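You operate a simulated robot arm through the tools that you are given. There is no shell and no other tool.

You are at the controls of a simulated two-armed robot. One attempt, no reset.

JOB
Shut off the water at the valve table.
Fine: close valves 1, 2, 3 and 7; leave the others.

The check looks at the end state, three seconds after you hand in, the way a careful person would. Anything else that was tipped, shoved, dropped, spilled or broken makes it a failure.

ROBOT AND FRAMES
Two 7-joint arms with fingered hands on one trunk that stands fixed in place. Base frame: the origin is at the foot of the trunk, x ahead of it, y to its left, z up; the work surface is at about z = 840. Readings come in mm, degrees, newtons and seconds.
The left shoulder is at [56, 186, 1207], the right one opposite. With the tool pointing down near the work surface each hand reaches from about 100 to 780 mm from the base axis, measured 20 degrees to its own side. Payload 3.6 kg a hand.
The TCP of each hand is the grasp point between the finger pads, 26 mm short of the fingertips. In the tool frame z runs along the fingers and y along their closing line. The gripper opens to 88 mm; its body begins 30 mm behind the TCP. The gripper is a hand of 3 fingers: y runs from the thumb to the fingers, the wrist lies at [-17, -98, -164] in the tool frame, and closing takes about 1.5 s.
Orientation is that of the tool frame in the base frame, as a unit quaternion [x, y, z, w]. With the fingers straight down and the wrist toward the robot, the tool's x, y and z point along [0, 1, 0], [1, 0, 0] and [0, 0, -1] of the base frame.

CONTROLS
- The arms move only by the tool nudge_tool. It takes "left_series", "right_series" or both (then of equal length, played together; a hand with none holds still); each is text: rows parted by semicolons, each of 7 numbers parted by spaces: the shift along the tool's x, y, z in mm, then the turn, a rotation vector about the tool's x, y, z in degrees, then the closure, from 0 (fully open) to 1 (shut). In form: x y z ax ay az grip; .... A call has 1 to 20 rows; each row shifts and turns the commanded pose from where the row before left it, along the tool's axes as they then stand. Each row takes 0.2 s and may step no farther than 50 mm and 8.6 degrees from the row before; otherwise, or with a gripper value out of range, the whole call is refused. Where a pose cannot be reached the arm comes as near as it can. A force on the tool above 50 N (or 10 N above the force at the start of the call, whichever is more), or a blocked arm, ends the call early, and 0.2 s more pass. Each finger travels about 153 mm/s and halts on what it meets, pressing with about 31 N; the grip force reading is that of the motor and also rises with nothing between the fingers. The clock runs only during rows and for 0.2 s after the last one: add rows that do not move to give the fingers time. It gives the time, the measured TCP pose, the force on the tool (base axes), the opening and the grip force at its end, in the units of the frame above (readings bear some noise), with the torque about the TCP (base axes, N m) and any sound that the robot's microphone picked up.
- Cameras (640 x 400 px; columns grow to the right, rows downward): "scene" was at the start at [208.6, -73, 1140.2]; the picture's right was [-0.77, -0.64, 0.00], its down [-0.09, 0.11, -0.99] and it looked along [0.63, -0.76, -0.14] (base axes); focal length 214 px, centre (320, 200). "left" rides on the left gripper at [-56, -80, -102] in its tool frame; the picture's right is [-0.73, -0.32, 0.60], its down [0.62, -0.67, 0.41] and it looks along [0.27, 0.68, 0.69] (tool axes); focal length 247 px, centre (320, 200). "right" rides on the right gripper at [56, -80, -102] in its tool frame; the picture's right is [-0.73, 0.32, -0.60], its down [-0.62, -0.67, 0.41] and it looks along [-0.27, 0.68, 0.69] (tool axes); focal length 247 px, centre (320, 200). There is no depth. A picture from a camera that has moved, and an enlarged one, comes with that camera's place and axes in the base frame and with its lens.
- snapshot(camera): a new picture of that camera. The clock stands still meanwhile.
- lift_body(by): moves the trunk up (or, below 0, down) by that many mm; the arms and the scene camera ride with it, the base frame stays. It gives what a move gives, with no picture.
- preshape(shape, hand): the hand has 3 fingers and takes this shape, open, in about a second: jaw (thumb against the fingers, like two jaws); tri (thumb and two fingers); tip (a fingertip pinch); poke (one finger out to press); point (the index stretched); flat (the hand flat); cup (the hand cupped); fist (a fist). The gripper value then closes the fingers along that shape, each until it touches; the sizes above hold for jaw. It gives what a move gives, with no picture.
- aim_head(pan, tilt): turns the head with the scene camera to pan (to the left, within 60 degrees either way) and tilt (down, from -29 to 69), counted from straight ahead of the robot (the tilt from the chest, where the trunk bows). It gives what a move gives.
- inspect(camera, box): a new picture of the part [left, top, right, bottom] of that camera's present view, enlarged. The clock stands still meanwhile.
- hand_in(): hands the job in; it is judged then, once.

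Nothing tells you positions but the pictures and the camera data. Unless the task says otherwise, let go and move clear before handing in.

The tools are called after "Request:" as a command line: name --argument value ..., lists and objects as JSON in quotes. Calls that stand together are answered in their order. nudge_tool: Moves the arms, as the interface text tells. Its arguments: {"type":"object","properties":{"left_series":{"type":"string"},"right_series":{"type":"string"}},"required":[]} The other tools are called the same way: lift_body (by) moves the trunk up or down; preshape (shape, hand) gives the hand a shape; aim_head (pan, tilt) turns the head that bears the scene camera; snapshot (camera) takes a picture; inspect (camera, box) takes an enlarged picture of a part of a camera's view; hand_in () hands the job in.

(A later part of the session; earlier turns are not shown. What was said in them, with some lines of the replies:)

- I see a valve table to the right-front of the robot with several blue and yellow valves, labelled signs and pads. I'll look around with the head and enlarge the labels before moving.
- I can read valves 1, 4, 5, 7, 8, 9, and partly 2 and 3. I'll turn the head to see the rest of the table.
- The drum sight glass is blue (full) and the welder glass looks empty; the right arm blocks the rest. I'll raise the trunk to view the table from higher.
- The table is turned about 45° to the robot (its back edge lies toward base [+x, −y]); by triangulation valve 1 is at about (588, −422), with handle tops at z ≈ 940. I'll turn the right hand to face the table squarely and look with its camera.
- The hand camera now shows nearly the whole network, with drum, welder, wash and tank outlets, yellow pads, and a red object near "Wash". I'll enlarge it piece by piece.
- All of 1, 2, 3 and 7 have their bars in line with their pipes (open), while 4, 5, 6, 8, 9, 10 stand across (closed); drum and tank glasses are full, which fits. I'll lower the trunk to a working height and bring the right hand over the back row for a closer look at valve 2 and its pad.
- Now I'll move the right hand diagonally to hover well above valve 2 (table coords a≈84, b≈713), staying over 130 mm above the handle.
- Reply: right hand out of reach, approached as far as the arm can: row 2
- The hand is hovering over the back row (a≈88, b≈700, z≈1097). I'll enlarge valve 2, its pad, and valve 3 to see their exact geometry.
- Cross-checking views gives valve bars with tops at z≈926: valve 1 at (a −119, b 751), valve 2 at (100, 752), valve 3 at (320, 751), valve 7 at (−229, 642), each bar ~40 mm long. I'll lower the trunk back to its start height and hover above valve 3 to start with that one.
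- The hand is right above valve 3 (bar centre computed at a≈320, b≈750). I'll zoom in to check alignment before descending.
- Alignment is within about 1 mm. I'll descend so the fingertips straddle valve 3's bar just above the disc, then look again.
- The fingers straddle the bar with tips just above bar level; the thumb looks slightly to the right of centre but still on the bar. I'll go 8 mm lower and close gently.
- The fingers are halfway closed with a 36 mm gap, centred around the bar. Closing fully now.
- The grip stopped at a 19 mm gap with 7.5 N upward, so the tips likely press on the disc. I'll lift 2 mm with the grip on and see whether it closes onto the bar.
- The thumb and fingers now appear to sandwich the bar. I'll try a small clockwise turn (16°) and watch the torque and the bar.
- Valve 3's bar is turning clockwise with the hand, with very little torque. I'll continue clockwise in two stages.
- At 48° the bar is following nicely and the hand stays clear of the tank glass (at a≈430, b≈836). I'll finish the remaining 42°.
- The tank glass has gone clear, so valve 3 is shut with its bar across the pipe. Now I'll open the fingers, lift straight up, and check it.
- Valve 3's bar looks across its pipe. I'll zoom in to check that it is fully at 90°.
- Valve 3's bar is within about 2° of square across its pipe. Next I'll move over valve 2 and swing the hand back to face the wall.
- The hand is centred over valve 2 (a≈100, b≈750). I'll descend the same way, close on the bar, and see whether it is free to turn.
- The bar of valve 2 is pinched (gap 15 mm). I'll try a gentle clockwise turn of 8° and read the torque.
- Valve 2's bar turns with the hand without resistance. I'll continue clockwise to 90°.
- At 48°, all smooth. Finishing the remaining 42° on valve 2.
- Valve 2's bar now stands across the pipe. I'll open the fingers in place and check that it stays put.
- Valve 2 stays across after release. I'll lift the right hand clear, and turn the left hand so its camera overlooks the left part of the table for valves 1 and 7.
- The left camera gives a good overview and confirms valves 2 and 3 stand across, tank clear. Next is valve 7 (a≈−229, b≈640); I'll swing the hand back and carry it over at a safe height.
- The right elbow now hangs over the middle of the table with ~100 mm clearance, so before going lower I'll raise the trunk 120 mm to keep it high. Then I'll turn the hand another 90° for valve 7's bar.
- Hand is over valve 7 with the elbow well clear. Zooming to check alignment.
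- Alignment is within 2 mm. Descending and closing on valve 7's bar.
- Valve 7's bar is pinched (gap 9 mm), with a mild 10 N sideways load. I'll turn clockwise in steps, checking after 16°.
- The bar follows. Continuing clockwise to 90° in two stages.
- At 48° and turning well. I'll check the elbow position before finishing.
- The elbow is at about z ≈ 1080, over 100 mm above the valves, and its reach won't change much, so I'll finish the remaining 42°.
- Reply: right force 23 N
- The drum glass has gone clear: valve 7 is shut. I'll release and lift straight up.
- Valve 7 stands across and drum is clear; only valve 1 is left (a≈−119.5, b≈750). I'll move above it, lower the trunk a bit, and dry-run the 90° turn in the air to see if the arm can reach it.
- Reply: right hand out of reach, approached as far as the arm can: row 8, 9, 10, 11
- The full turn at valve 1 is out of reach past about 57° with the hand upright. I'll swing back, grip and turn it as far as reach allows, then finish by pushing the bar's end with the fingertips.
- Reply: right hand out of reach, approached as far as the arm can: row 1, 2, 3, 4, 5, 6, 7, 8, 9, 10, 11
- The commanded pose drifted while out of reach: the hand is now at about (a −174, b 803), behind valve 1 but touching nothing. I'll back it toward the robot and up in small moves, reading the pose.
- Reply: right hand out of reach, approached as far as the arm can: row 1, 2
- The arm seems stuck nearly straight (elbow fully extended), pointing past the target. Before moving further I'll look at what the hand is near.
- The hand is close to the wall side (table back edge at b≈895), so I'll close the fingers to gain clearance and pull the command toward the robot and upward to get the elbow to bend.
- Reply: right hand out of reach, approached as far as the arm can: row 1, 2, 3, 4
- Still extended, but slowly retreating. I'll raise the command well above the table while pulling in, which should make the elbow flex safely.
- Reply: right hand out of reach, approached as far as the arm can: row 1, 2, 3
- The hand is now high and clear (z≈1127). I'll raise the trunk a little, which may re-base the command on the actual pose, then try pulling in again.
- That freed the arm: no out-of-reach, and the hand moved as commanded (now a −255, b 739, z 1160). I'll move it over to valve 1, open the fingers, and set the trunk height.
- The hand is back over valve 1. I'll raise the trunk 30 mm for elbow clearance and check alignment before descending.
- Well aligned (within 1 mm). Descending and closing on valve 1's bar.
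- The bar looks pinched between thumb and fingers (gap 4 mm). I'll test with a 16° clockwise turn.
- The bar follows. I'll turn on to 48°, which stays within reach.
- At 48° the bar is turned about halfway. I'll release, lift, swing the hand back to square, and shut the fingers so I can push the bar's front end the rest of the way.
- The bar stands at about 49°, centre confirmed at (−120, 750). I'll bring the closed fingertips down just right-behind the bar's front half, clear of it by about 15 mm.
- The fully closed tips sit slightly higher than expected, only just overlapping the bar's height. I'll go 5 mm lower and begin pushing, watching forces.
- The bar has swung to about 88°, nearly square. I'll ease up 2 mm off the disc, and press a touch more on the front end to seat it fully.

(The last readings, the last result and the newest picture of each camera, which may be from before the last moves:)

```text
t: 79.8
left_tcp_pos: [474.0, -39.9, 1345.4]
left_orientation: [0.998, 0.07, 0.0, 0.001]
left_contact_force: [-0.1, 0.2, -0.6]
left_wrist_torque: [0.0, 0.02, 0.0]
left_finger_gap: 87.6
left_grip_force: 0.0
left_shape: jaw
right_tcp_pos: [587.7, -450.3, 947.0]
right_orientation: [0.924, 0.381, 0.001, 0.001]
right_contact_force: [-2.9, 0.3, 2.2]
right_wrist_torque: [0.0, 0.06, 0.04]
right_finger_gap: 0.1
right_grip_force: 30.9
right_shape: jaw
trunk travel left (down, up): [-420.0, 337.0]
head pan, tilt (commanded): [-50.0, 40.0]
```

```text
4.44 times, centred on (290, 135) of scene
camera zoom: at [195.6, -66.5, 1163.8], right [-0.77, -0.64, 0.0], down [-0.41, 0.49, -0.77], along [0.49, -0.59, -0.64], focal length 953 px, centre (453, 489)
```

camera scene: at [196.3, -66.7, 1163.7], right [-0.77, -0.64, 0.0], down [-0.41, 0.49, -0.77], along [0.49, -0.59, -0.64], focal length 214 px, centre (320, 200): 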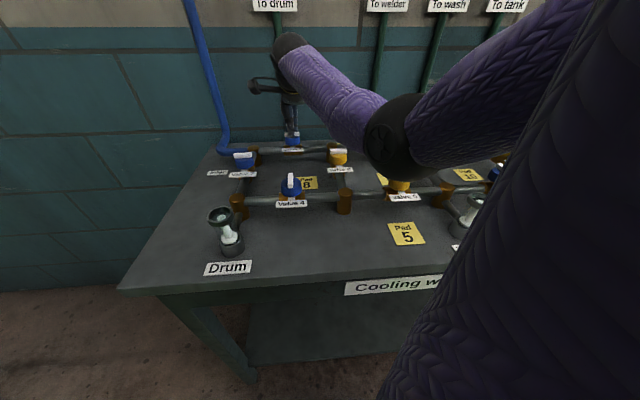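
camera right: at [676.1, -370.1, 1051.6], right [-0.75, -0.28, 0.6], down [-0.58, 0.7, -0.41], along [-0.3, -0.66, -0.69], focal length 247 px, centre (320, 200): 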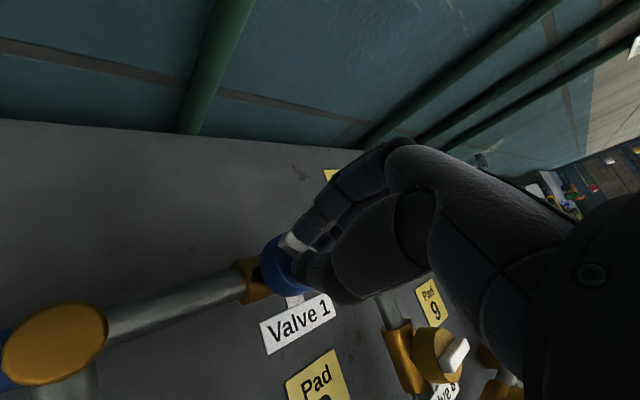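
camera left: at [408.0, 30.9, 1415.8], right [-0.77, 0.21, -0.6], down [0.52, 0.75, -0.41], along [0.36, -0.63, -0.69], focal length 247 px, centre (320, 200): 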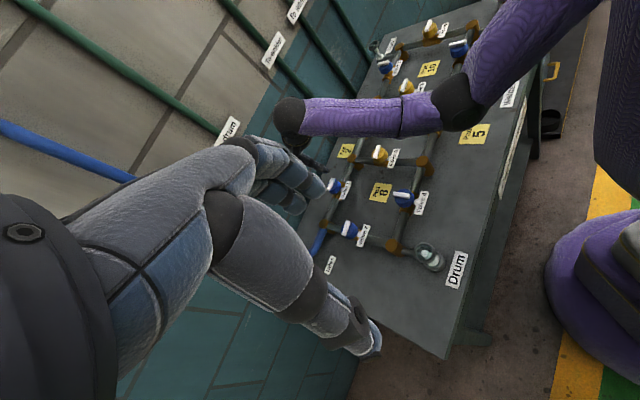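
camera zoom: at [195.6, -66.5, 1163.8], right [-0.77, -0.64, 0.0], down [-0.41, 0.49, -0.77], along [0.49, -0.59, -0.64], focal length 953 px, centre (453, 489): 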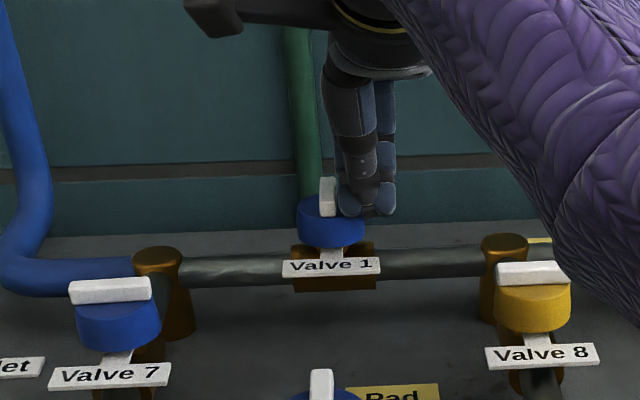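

Now at ~88.5° by measurement, with a light contact. I'll push 3 mm more to feel for the stop.

Request:
nudge_tool --right_series "1.5 0 0 0 0 0 1;1.5 0 0 0 0 0 1;0 0 0 0 0 0 1"

Request:
inspect --camera "right" --box '[230, 170, 340, 270]'

```text
t: 80.6
left_tcp_pos: [474.3, -40.4, 1345.3]
left_orientation: [0.998, 0.07, 0.0, 0.0]
left_contact_force: [-0.2, 0.6, -0.4]
left_wrist_torque: [0.02, 0.02, 0.01]
left_finger_gap: 87.7
left_grip_force: 0.0
left_shape: jaw
right_tcp_pos: [590.1, -449.8, 948.3]
right_orientation: [0.925, 0.381, 0.002, 0.001]
right_contact_force: [-1.1, -3.3, 3.2]
right_wrist_torque: [-0.02, 0.01, -0.04]
right_finger_gap: 0.0
right_grip_force: 30.7
right_shape: jaw
trunk travel left (down, up): [-420.0, 337.0]
head pan, tilt (commanded): [-50.0, 40.0]
```

```text
4.00 times, centred on (285, 220) of right
camera zoom: at [572.9, -352.1, 1050.1], right [-0.3, -0.74, 0.6], down [-0.91, 0.03, -0.42], along [0.29, -0.67, -0.69], focal length 988 px, centre (460, 120)
```

zoom: 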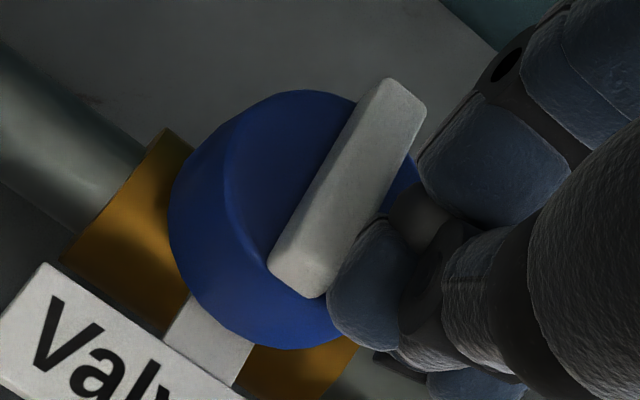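

The bar now measures about 90°, across its pipe. I'll back the fingertips away to the right, then lift clear.

Request:
nudge_tool --right_series "-5 0 0 0 0 0 1;-10 0 -3 0 0 0 1;0 0 -30 0 0 0 1;0 0 -40 0 0 0 1;0 0 -40 0 0 0 1;0 0 0 0 0 0 1"

Request:
snapshot --camera "right"

Request:
inspect --camera "scene" --box '[190, 90, 370, 250]'

```text
t: 82.0
left_tcp_pos: [475.0, -39.9, 1344.6]
left_orientation: [0.998, 0.069, 0.0, 0.0]
left_contact_force: [-0.1, 0.0, -0.2]
left_wrist_torque: [0.02, 0.04, -0.02]
left_finger_gap: 87.5
left_grip_force: 0.1
left_shape: jaw
right_tcp_pos: [582.2, -459.1, 1059.7]
right_orientation: [0.924, 0.381, 0.001, 0.001]
right_contact_force: [0.1, 0.2, -0.4]
right_wrist_torque: [-0.02, -0.03, -0.03]
right_finger_gap: 0.2
right_grip_force: 31.0
right_shape: jaw
trunk travel left (down, up): [-420.0, 337.0]
head pan, tilt (commanded): [-50.0, 40.0]
```

```text
taken
camera right: at [563.6, -361.2, 1162.5], right [-0.3, -0.74, 0.6], down [-0.91, 0.03, -0.41], along [0.29, -0.67, -0.69], focal length 247 px, centre (320, 200)
```

right: 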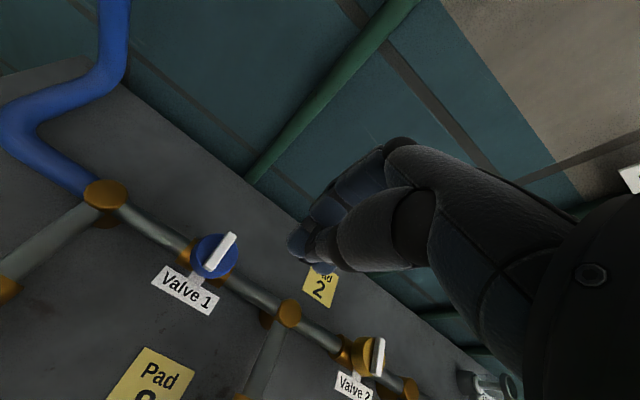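

```text
2.50 times, centred on (280, 170) of scene
camera zoom: at [196.2, -66.9, 1163.7], right [-0.77, -0.64, 0.0], down [-0.41, 0.49, -0.77], along [0.49, -0.59, -0.64], focal length 536 px, centre (420, 275)
```

zoom: 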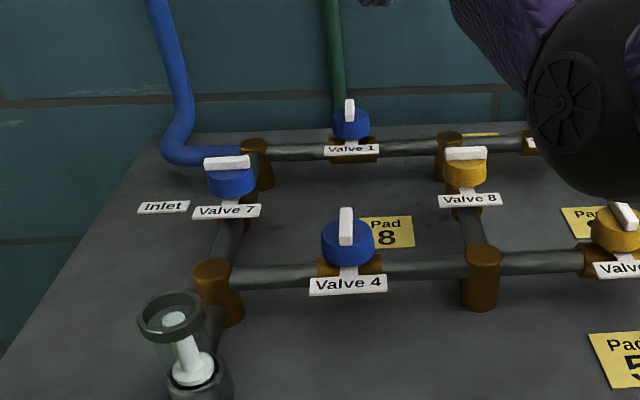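

Valve 1 stands across now. Valve 7's bar looks slightly slanted, so I'll zoom in on each turned valve to check the angles properly.

Request:
inspect --camera "scene" --box '[220, 130, 270, 170]'

Request:
inspect --camera "scene" --box '[310, 130, 360, 170]'

Request:
inspect --camera "left" --box '[310, 120, 450, 270]'

```text
10.00 times, centred on (245, 150) of scene
camera zoom: at [196.2, -66.9, 1163.7], right [-0.77, -0.64, 0.0], down [-0.41, 0.49, -0.77], along [0.49, -0.59, -0.64], focal length 2145 px, centre (1070, 700)
```

zoom: 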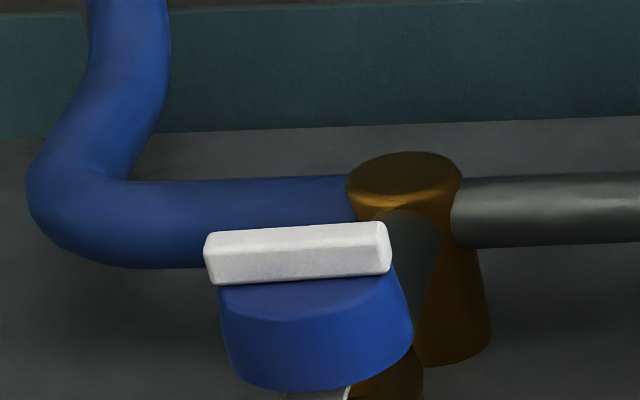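

```text
10.00 times, centred on (335, 150) of scene
camera zoom: at [196.2, -66.9, 1163.7], right [-0.77, -0.64, 0.0], down [-0.41, 0.49, -0.77], along [0.49, -0.59, -0.64], focal length 2145 px, centre (170, 700)
```

zoom: 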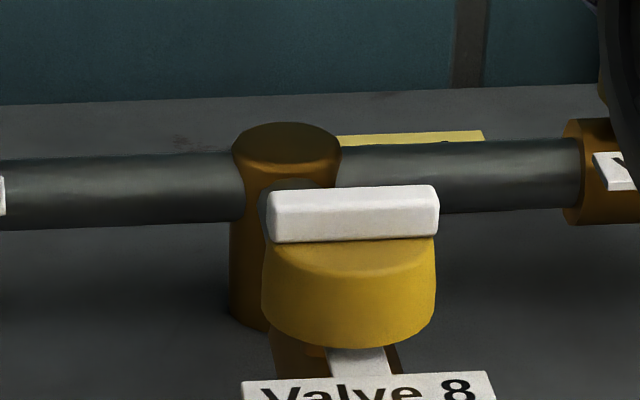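

```text
2.67 times, centred on (380, 195) of left
camera zoom: at [407.9, 30.7, 1445.8], right [-0.77, 0.21, -0.6], down [0.53, 0.75, -0.41], along [0.36, -0.63, -0.69], focal length 659 px, centre (160, 213)
```

zoom: 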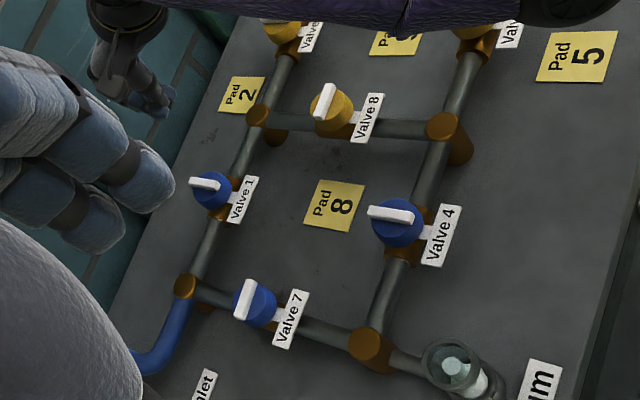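

Valve 7's bar is about 4° short of square, so I'll touch it up. First I'll check valve 2 in the current hand view.

Request:
inspect --camera "right" --box '[320, 310, 420, 400]'

Request:
inspect --camera "right" --box '[160, 210, 260, 310]'

Request:
lift_body --by 70

```text
4.44 times, centred on (370, 355) of right
camera zoom: at [563.6, -361.2, 1162.5], right [-0.3, -0.74, 0.6], down [-0.91, 0.03, -0.41], along [0.29, -0.67, -0.69], focal length 1098 px, centre (98, -489)
```

zoom: 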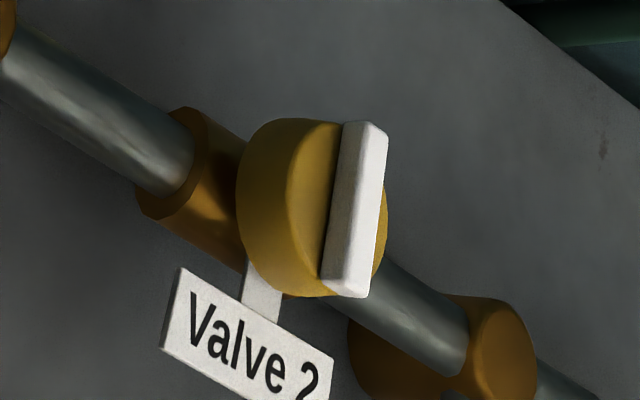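

```text
4.00 times, centred on (210, 260) of right
camera zoom: at [563.6, -361.2, 1162.5], right [-0.3, -0.74, 0.6], down [-0.91, 0.03, -0.41], along [0.29, -0.67, -0.69], focal length 988 px, centre (760, -40)
```

zoom: 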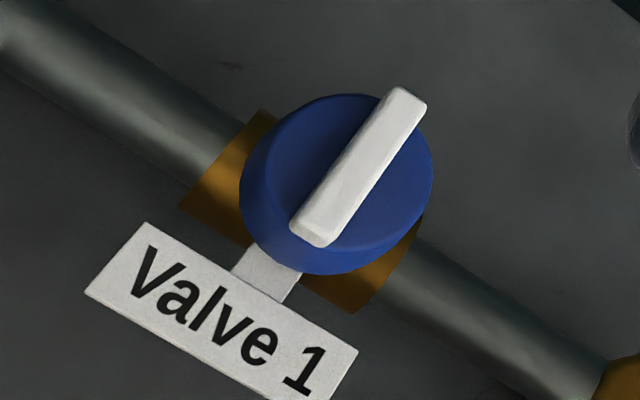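

```text
t: 83.1
left_tcp_pos: [475.5, -40.2, 1413.2]
left_orientation: [0.998, 0.069, -0.001, 0.0]
left_contact_force: [1.0, 0.9, 1.4]
left_wrist_torque: [0.04, -0.04, -0.02]
left_finger_gap: 87.8
left_grip_force: 0.1
left_shape: jaw
right_tcp_pos: [578.2, -459.5, 1129.7]
right_orientation: [0.924, 0.382, 0.0, 0.0]
right_contact_force: [-0.3, 0.2, 0.6]
right_wrist_torque: [-0.02, -0.01, 0.02]
right_finger_gap: 0.1
right_grip_force: 31.3
right_shape: jaw
trunk travel left (down, up): [-490.0, 267.0]
head pan, tilt (commanded): [-50.0, 40.0]
```

Valves 1 and 2 both measure within about 2° of square. Now I'll go back over valve 7 with fingers open to square it up.

Request:
nudge_tool --right_series "36 -24 0 0 0 0 0.5;36 -24 0 0 0 0 0;36 -24 0 0 0 0 0;37 -24 0 0 0 0 0;0 0 30 0 0 0 0;0 0 40 0 0 0 0;0 0 0 0 0 0 0"

Request:
inspect --camera "right" --box '[150, 220, 310, 370]'

Request:
snapshot --camera "scene"

```text
t: 84.7
left_tcp_pos: [475.4, -40.2, 1414.9]
left_orientation: [0.998, 0.07, 0.0, -0.001]
left_contact_force: [-0.4, -0.1, -0.2]
left_wrist_torque: [0.0, 0.01, -0.01]
left_finger_gap: 87.8
left_grip_force: 0.0
left_shape: jaw
right_tcp_pos: [614.1, -290.0, 1061.9]
right_orientation: [0.924, 0.382, 0.002, 0.0]
right_contact_force: [-0.3, 0.2, 0.6]
right_wrist_torque: [0.02, 0.0, 0.03]
right_finger_gap: 87.6
right_grip_force: 0.1
right_shape: jaw
trunk travel left (down, up): [-490.0, 267.0]
head pan, tilt (commanded): [-50.0, 40.0]
```

```text
2.67 times, centred on (230, 295) of right
camera zoom: at [596.4, -193.1, 1163.4], right [-0.3, -0.74, 0.6], down [-0.91, 0.03, -0.41], along [0.29, -0.67, -0.69], focal length 659 px, centre (560, -53)
```

zoom: 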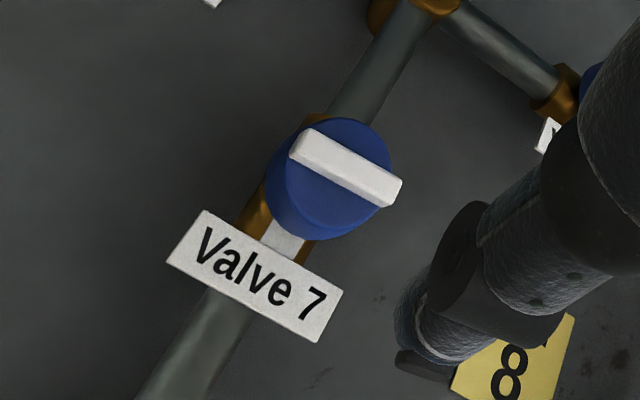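

```text
taken
camera scene: at [190.4, -66.7, 1237.1], right [-0.77, -0.64, 0.0], down [-0.41, 0.49, -0.77], along [0.49, -0.59, -0.64], focal length 214 px, centre (320, 200)
```

scene: 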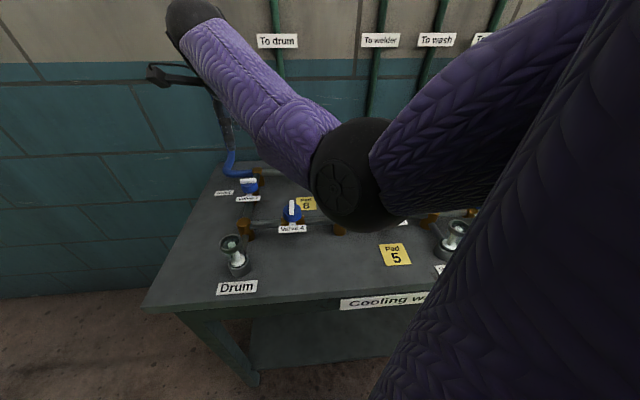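

Valve 7's bar is ~5° short. I'll descend, re-grip it in this orientation, and turn it the last few degrees.

Request:
nudge_tool --right_series "0 2 40 0 0 0 0;0 0 40 0 0 0 0;0 0 20 0 0 0 0;0 0 13 0 0 0 0;0 0 0 0 0 0 0.3;0 0 0 0 0 0 0.6;0 0 0 0 0 0 0.8;0 0 0 0 0 0 1;0 0 0 0 0 0 1;0 0 0 0 0 0 1"

Request:
inspect --camera "right" --box '[220, 170, 400, 320]'

```text
t: 86.9
left_tcp_pos: [474.4, -39.1, 1414.7]
left_orientation: [0.998, 0.069, 0.0, 0.0]
left_contact_force: [0.4, 0.9, 0.1]
left_wrist_torque: [0.02, 0.0, -0.01]
left_finger_gap: 87.9
left_grip_force: 0.1
left_shape: jaw
right_tcp_pos: [615.4, -290.9, 947.5]
right_orientation: [0.924, 0.381, 0.002, 0.001]
right_contact_force: [1.8, -2.1, 3.5]
right_wrist_torque: [-0.09, -0.08, -0.02]
right_finger_gap: 17.4
right_grip_force: 30.8
right_shape: jaw
trunk travel left (down, up): [-490.0, 267.0]
head pan, tilt (commanded): [-50.0, 40.0]
```

```text
2.67 times, centred on (310, 245) of right
camera zoom: at [598.2, -193.3, 1050.0], right [-0.3, -0.74, 0.6], down [-0.91, 0.03, -0.42], along [0.29, -0.67, -0.69], focal length 659 px, centre (347, 80)
```

zoom: 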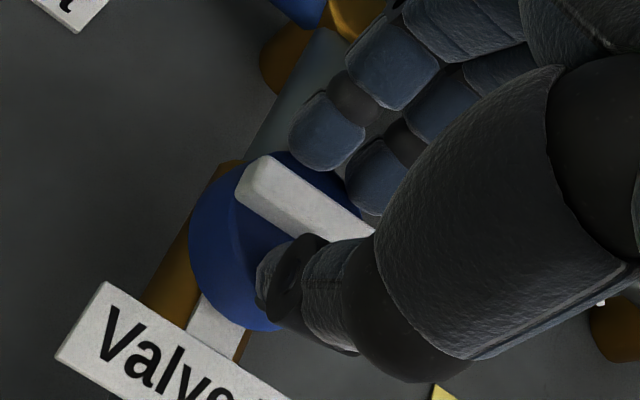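

Gripped. Turning 4° clockwise and watching torque.

Request:
nudge_tool --right_series "0 0 0 0 0 3 1;0 0 0 0 0 0 1;0 0 0 0 0 2 1;0 0 0 0 0 0 1"

Request:
inspect --camera "right" --box '[220, 170, 400, 320]'

Request:
inspect --camera "scene" --box '[220, 140, 290, 200]'

```text
t: 87.9
left_tcp_pos: [474.4, -40.7, 1414.5]
left_orientation: [0.998, 0.07, -0.001, 0.0]
left_contact_force: [0.0, -0.3, 0.4]
left_wrist_torque: [0.02, 0.03, 0.01]
left_finger_gap: 87.5
left_grip_force: 0.0
left_shape: jaw
right_tcp_pos: [616.3, -290.1, 947.8]
right_orientation: [0.94, 0.342, 0.002, 0.0]
right_contact_force: [4.0, -0.2, 3.8]
right_wrist_torque: [-0.12, -0.21, 0.17]
right_finger_gap: 16.7
right_grip_force: 31.1
right_shape: jaw
trunk travel left (down, up): [-490.0, 267.0]
head pan, tilt (commanded): [-50.0, 40.0]
```

```text
2.67 times, centred on (310, 245) of right
camera zoom: at [607.2, -192.1, 1050.0], right [-0.36, -0.72, 0.6], down [-0.9, 0.11, -0.41], along [0.23, -0.69, -0.69], focal length 659 px, centre (347, 80)
```

zoom: 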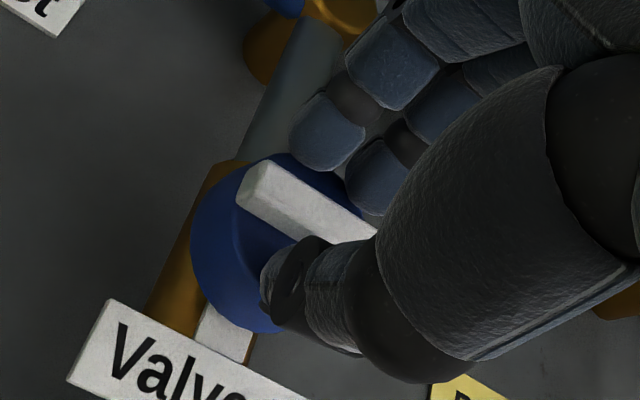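

```text
6.67 times, centred on (255, 170) of scene
camera zoom: at [190.6, -66.4, 1237.1], right [-0.77, -0.64, 0.0], down [-0.41, 0.49, -0.77], along [0.49, -0.59, -0.64], focal length 1430 px, centre (753, 400)
```

zoom: 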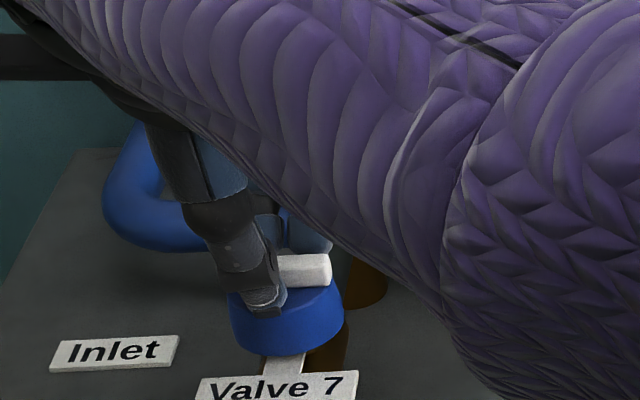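

Torque is rising (0.17 N·m), so it's at its stop. Releasing and lifting off.

Request:
nudge_tool --right_series "0 0 0 0 0 0 0.7;0 0 0 0 0 0 0.4;0 0 0 0 0 0 0.1;0 0 0 0 0 0 0;0 0 -20 0 0 0 0;0 0 -40 0 0 0 0;0 0 -40 0 0 0 0;0 0 -10 0 0 0 0;0 0 0 0 0 -5 0;0 0 0 0 0 0 0"

Request:
inspect --camera "right" --box '[150, 220, 310, 370]'

Request:
inspect --camera "scene" --box '[220, 150, 290, 210]'

```text
t: 90.1
left_tcp_pos: [475.1, -39.9, 1414.7]
left_orientation: [0.998, 0.069, 0.0, 0.0]
left_contact_force: [-0.2, 0.6, -1.1]
left_wrist_torque: [-0.02, 0.03, -0.03]
left_finger_gap: 87.7
left_grip_force: 0.0
left_shape: jaw
right_tcp_pos: [614.1, -290.2, 1057.0]
right_orientation: [0.925, 0.381, 0.001, 0.0]
right_contact_force: [-0.1, 0.1, 0.4]
right_wrist_torque: [0.01, -0.02, 0.02]
right_finger_gap: 87.6
right_grip_force: 0.0
right_shape: jaw
trunk travel left (down, up): [-490.0, 267.0]
head pan, tilt (commanded): [-50.0, 40.0]
```

```text
2.67 times, centred on (230, 295) of right
camera zoom: at [597.8, -192.8, 1160.1], right [-0.3, -0.74, 0.6], down [-0.91, 0.03, -0.41], along [0.29, -0.67, -0.69], focal length 659 px, centre (560, -53)
```

zoom: 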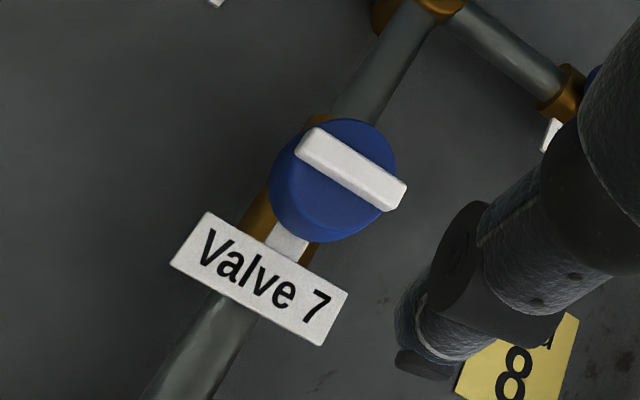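

```text
6.67 times, centred on (255, 180) of scene
camera zoom: at [190.6, -66.5, 1237.0], right [-0.77, -0.64, 0.0], down [-0.41, 0.49, -0.77], along [0.49, -0.59, -0.64], focal length 1430 px, centre (753, 333)
```

zoom: 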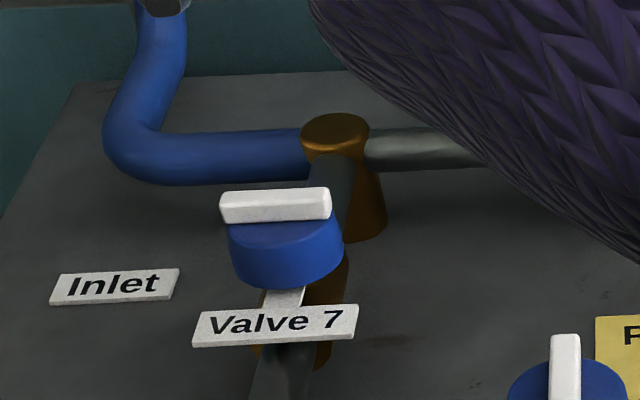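

Valve 7's bar is now parallel to the cross direction (within ~1°). I'll raise the right hand and carry it back to a clear spot to survey everything.

Request:
nudge_tool --right_series "0 0 -40 0 0 0 0;0 0 -40 0 0 0 0;0 0 -40 0 0 0 0;-33 -20 -15 0 0 0 0;-33 -20 -15 0 0 0 0;-33 -20 -15 0 0 0 0;-33 -20 -15 0 0 0 0;-33 -20 -15 0 0 0 0;-33 -20 -15 0 0 0 0;-33 -20 -15 0 0 0 0;-33 -20 -15 0 0 0 0;-33 -20 -15 0 0 0 0;-33 -20 -15 0 0 0 0;0 0 0 0 0 0 0"

Request:
snapshot --camera "right"

Request:
snapshot --camera "scene"

Request:
snapshot --camera "left"

```text
t: 93.1
left_tcp_pos: [474.6, -39.6, 1413.0]
left_orientation: [0.998, 0.069, 0.0, 0.001]
left_contact_force: [0.7, 0.6, 0.2]
left_wrist_torque: [0.0, -0.01, -0.02]
left_finger_gap: 87.9
left_grip_force: 0.0
left_shape: jaw
right_tcp_pos: [269.8, -418.2, 1333.9]
right_orientation: [0.924, 0.381, 0.001, -0.001]
right_contact_force: [0.0, -0.3, -0.3]
right_wrist_torque: [-0.02, -0.01, -0.01]
right_finger_gap: 87.9
right_grip_force: 0.1
right_shape: jaw
right hand out of reach, approached as far as the arm can: row 9, 10, 11, 12, 13
trunk travel left (down, up): [-490.0, 267.0]
head pan, tilt (commanded): [-50.0, 40.0]
```

```text
taken
camera right: at [253.1, -321.6, 1436.3], right [-0.3, -0.75, 0.6], down [-0.91, 0.03, -0.41], along [0.29, -0.67, -0.69], focal length 247 px, centre (320, 200)
```

right: 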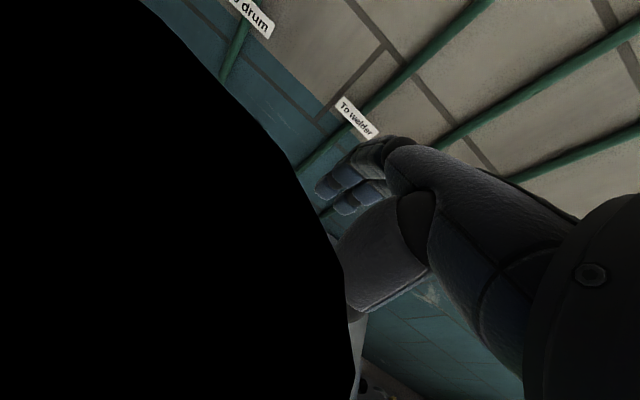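

```text
taken
camera scene: at [190.8, -66.2, 1237.0], right [-0.77, -0.64, 0.0], down [-0.41, 0.49, -0.77], along [0.49, -0.59, -0.64], focal length 214 px, centre (320, 200)
```

scene: 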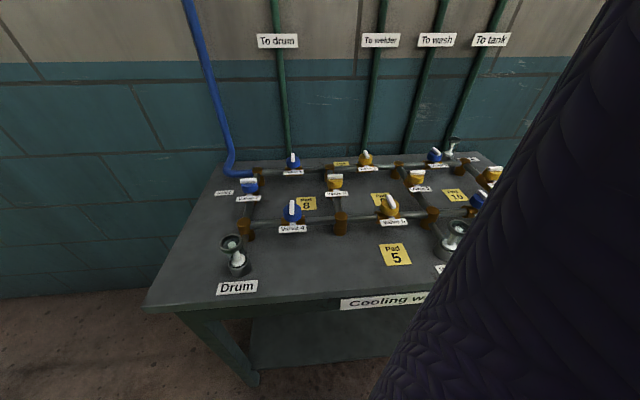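

```text
taken
camera left: at [408.3, 31.6, 1515.7], right [-0.77, 0.21, -0.6], down [0.52, 0.74, -0.41], along [0.36, -0.63, -0.69], focal length 247 px, centre (320, 200)
```

left: 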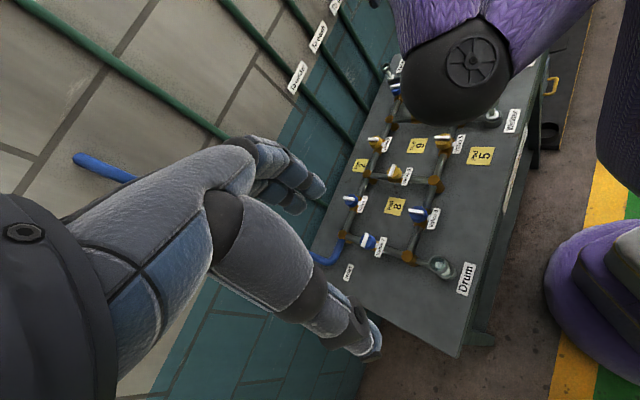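

The right arm is folded near its own camera but clear of everything. I'll inspect the whole table from the head camera.

Request:
inspect --camera "scene" --box '[200, 130, 360, 280]'

Request:
inspect --camera "scene" --box '[340, 130, 510, 280]'

Request:
inspect --camera "scene" --box '[420, 135, 480, 175]'

Request:
inspect --camera "scene" --box '[335, 140, 395, 180]'

```text
2.67 times, centred on (280, 205) of scene
camera zoom: at [190.8, -66.2, 1237.0], right [-0.77, -0.64, 0.0], down [-0.41, 0.49, -0.77], along [0.49, -0.59, -0.64], focal length 572 px, centre (427, 187)
```

zoom: 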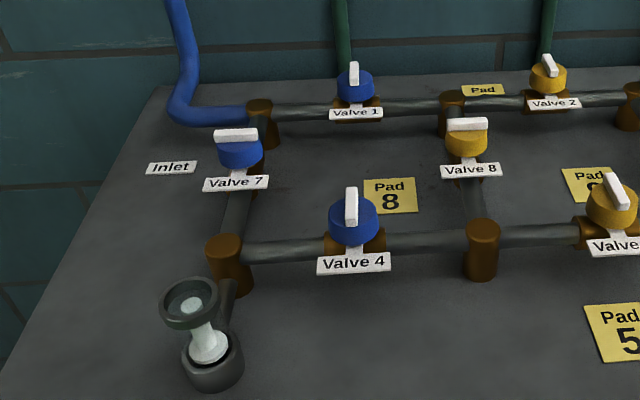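

```text
2.67 times, centred on (425, 205) of scene
camera zoom: at [190.8, -66.2, 1237.0], right [-0.77, -0.64, 0.0], down [-0.41, 0.49, -0.77], along [0.49, -0.59, -0.64], focal length 572 px, centre (40, 187)
```

zoom: 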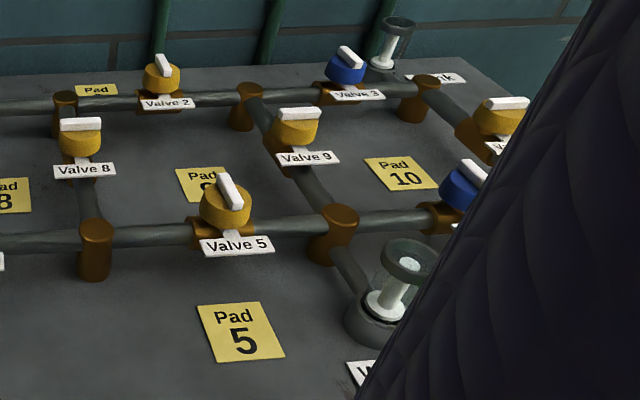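

```text
10.00 times, centred on (450, 155) of scene
camera zoom: at [190.8, -66.2, 1237.0], right [-0.77, -0.64, 0.0], down [-0.41, 0.49, -0.77], along [0.49, -0.59, -0.64], focal length 2145 px, centre (-980, 650)
```

zoom: 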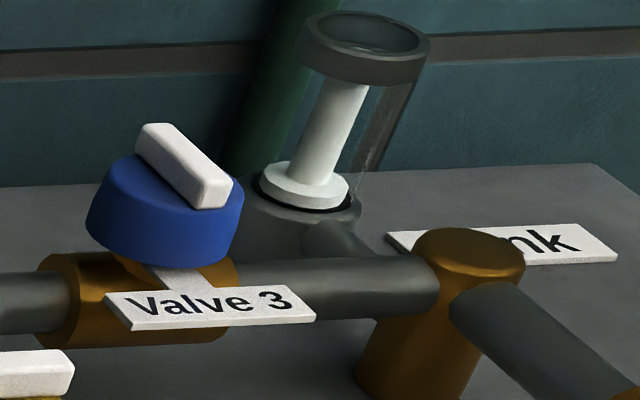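

```text
10.00 times, centred on (365, 160) of scene
camera zoom: at [190.8, -66.2, 1237.0], right [-0.77, -0.64, 0.0], down [-0.41, 0.49, -0.77], along [0.49, -0.59, -0.64], focal length 2145 px, centre (-130, 600)
```

zoom: 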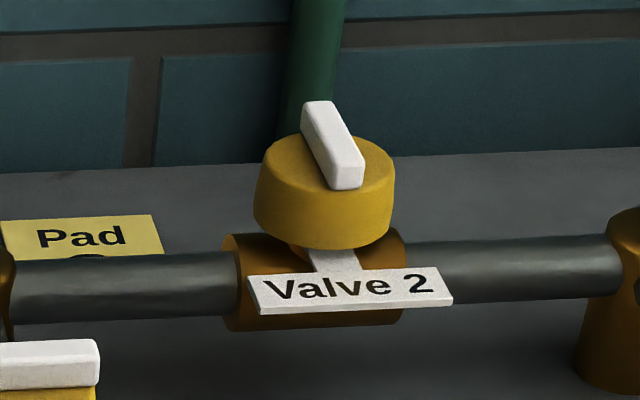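

All four bars are square across their pipes, the glasses are clear, and valves 4, 5, 6, 8, 9, 10 look unchanged. I'll re-base and unfold the right arm a bit, then take a last full look including the red block near "Wash".

Request:
lift_body --by 40

Request:
nudge_tool --right_series "0 20 -20 0 0 0 0;0 20 -20 0 0 0 0;0 20 -20 0 0 0 0;0 20 -20 0 0 0 0;0 0 0 0 0 0 0"

Request:
snapshot --camera "right"

Request:
snapshot --camera "left"

```text
t: 93.9
left_tcp_pos: [475.4, -39.6, 1454.8]
left_orientation: [0.998, 0.07, 0.0, 0.0]
left_contact_force: [-0.3, -0.6, 0.1]
left_wrist_torque: [0.0, 0.02, 0.01]
left_finger_gap: 88.0
left_grip_force: 0.2
left_shape: jaw
right_tcp_pos: [269.1, -417.4, 1373.4]
right_orientation: [0.925, 0.38, 0.001, 0.001]
right_contact_force: [0.4, -0.2, -0.1]
right_wrist_torque: [-0.04, -0.01, 0.0]
right_finger_gap: 87.6
right_grip_force: 0.1
right_shape: jaw
trunk travel left (down, up): [-530.0, 227.0]
head pan, tilt (commanded): [-50.0, 40.0]
```

```text
t: 95.1
left_tcp_pos: [473.9, -39.4, 1454.2]
left_orientation: [0.998, 0.069, 0.0, -0.001]
left_contact_force: [-0.6, 0.1, -0.1]
left_wrist_torque: [0.03, -0.03, 0.02]
left_finger_gap: 87.7
left_grip_force: 0.0
left_shape: jaw
right_tcp_pos: [324.8, -475.9, 1453.3]
right_orientation: [0.925, 0.381, 0.003, 0.0]
right_contact_force: [-0.1, -0.6, 0.1]
right_wrist_torque: [0.01, -0.08, -0.03]
right_finger_gap: 87.6
right_grip_force: 0.1
right_shape: jaw
trunk travel left (down, up): [-530.0, 227.0]
head pan, tilt (commanded): [-50.0, 40.0]
```

```text
taken
camera right: at [308.9, -378.2, 1555.9], right [-0.3, -0.74, 0.6], down [-0.91, 0.03, -0.41], along [0.29, -0.67, -0.69], focal length 247 px, centre (320, 200)
```

right: 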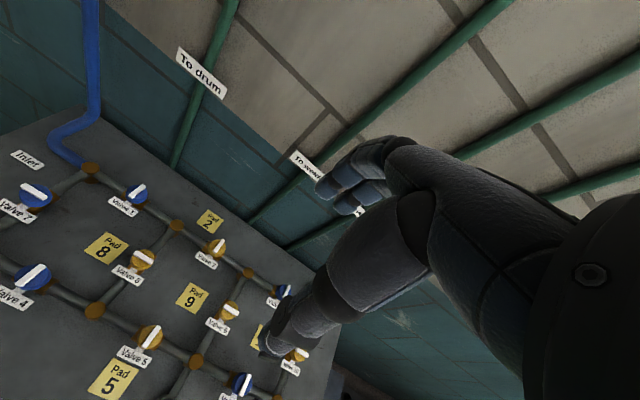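

```text
taken
camera left: at [407.6, 31.4, 1555.9], right [-0.77, 0.21, -0.6], down [0.53, 0.75, -0.41], along [0.36, -0.63, -0.69], focal length 247 px, centre (320, 200)
```

left: 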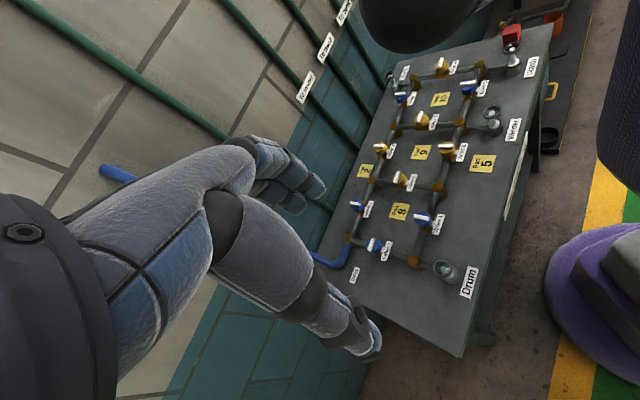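

Everything is in view and the red block is in its place. A last enlarged look at all handles.

Request:
inspect --camera "right" --box '[0, 130, 180, 320]'

Request:
inspect --camera "right" --box '[110, 200, 320, 400]'

Request:
inspect --camera "left" --box '[340, 10, 560, 300]'

```text
2.11 times, centred on (90, 225) of right
camera zoom: at [308.9, -378.2, 1555.9], right [-0.3, -0.74, 0.6], down [-0.91, 0.03, -0.41], along [0.29, -0.67, -0.69], focal length 520 px, centre (804, 147)
```

zoom: 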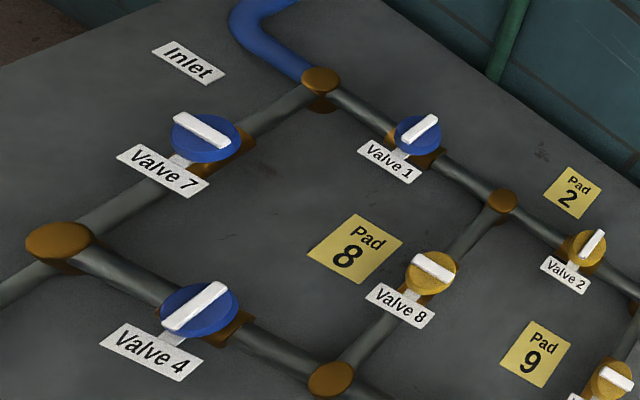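

```text
2.00 times, centred on (215, 300) of right
camera zoom: at [308.9, -378.2, 1555.9], right [-0.3, -0.74, 0.6], down [-0.91, 0.03, -0.41], along [0.29, -0.67, -0.69], focal length 494 px, centre (530, 0)
```

zoom: 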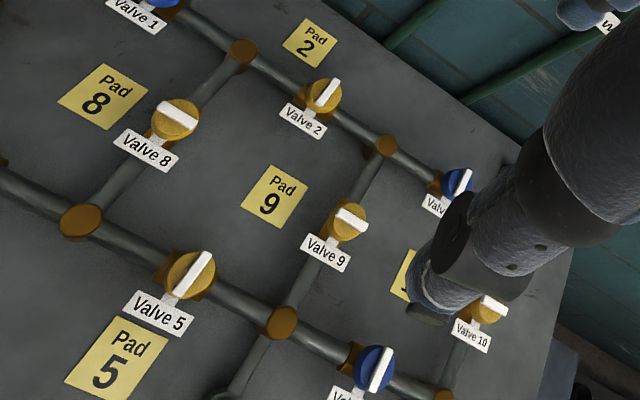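

```text
1.38 times, centred on (450, 155) of left
camera zoom: at [407.6, 31.4, 1555.9], right [-0.77, 0.21, -0.6], down [0.53, 0.75, -0.41], along [0.36, -0.63, -0.69], focal length 341 px, centre (141, 262)
```

zoom: 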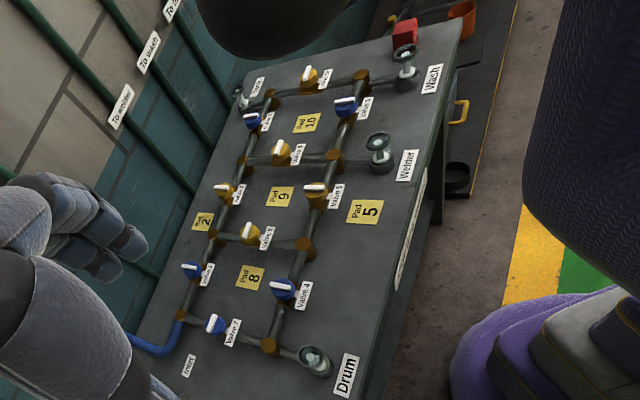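

Valves 1, 2, 3 and 7 all stand square across their pipes. The drum and tank glasses have gone clear, the other valves and the red block are unchanged, and both hands are clear of the table. Handing in.

Request:
hand_in

```text
The job is handed in.
```

Valves 1, 2, 3 and 7 are closed, and the job is handed in. I haven't seen the result of the check.

- **Closed valves:** All four handles stand across their pipes, within about 2° of square by the camera views. Valve 7 was a few degrees short after the first turn, so I gripped it again and turned it to its stop.
- **Water:** The drum and tank sight glasses were full at the start and went clear as their valves closed.
- **Left alone:** The handles on valves 4, 5, 6, 8, 9 and 10 look unchanged, and the red block near "Wash" is still in place.
- **Valve 1:** The arm could not reach far enough to turn it the whole way by grip. I turned it about halfway, then pushed the handle the rest of the way with closed fingertips. While I tested that reach, the arm overextended and the hand drifted behind valve 1 toward the wall. No contact force showed, and I brought it back.
- **Yellow pads:** I don't know what the yellow "Pad" plates are for. Valve 2 has one, but it turned freely by hand and stayed closed for the rest of the session.
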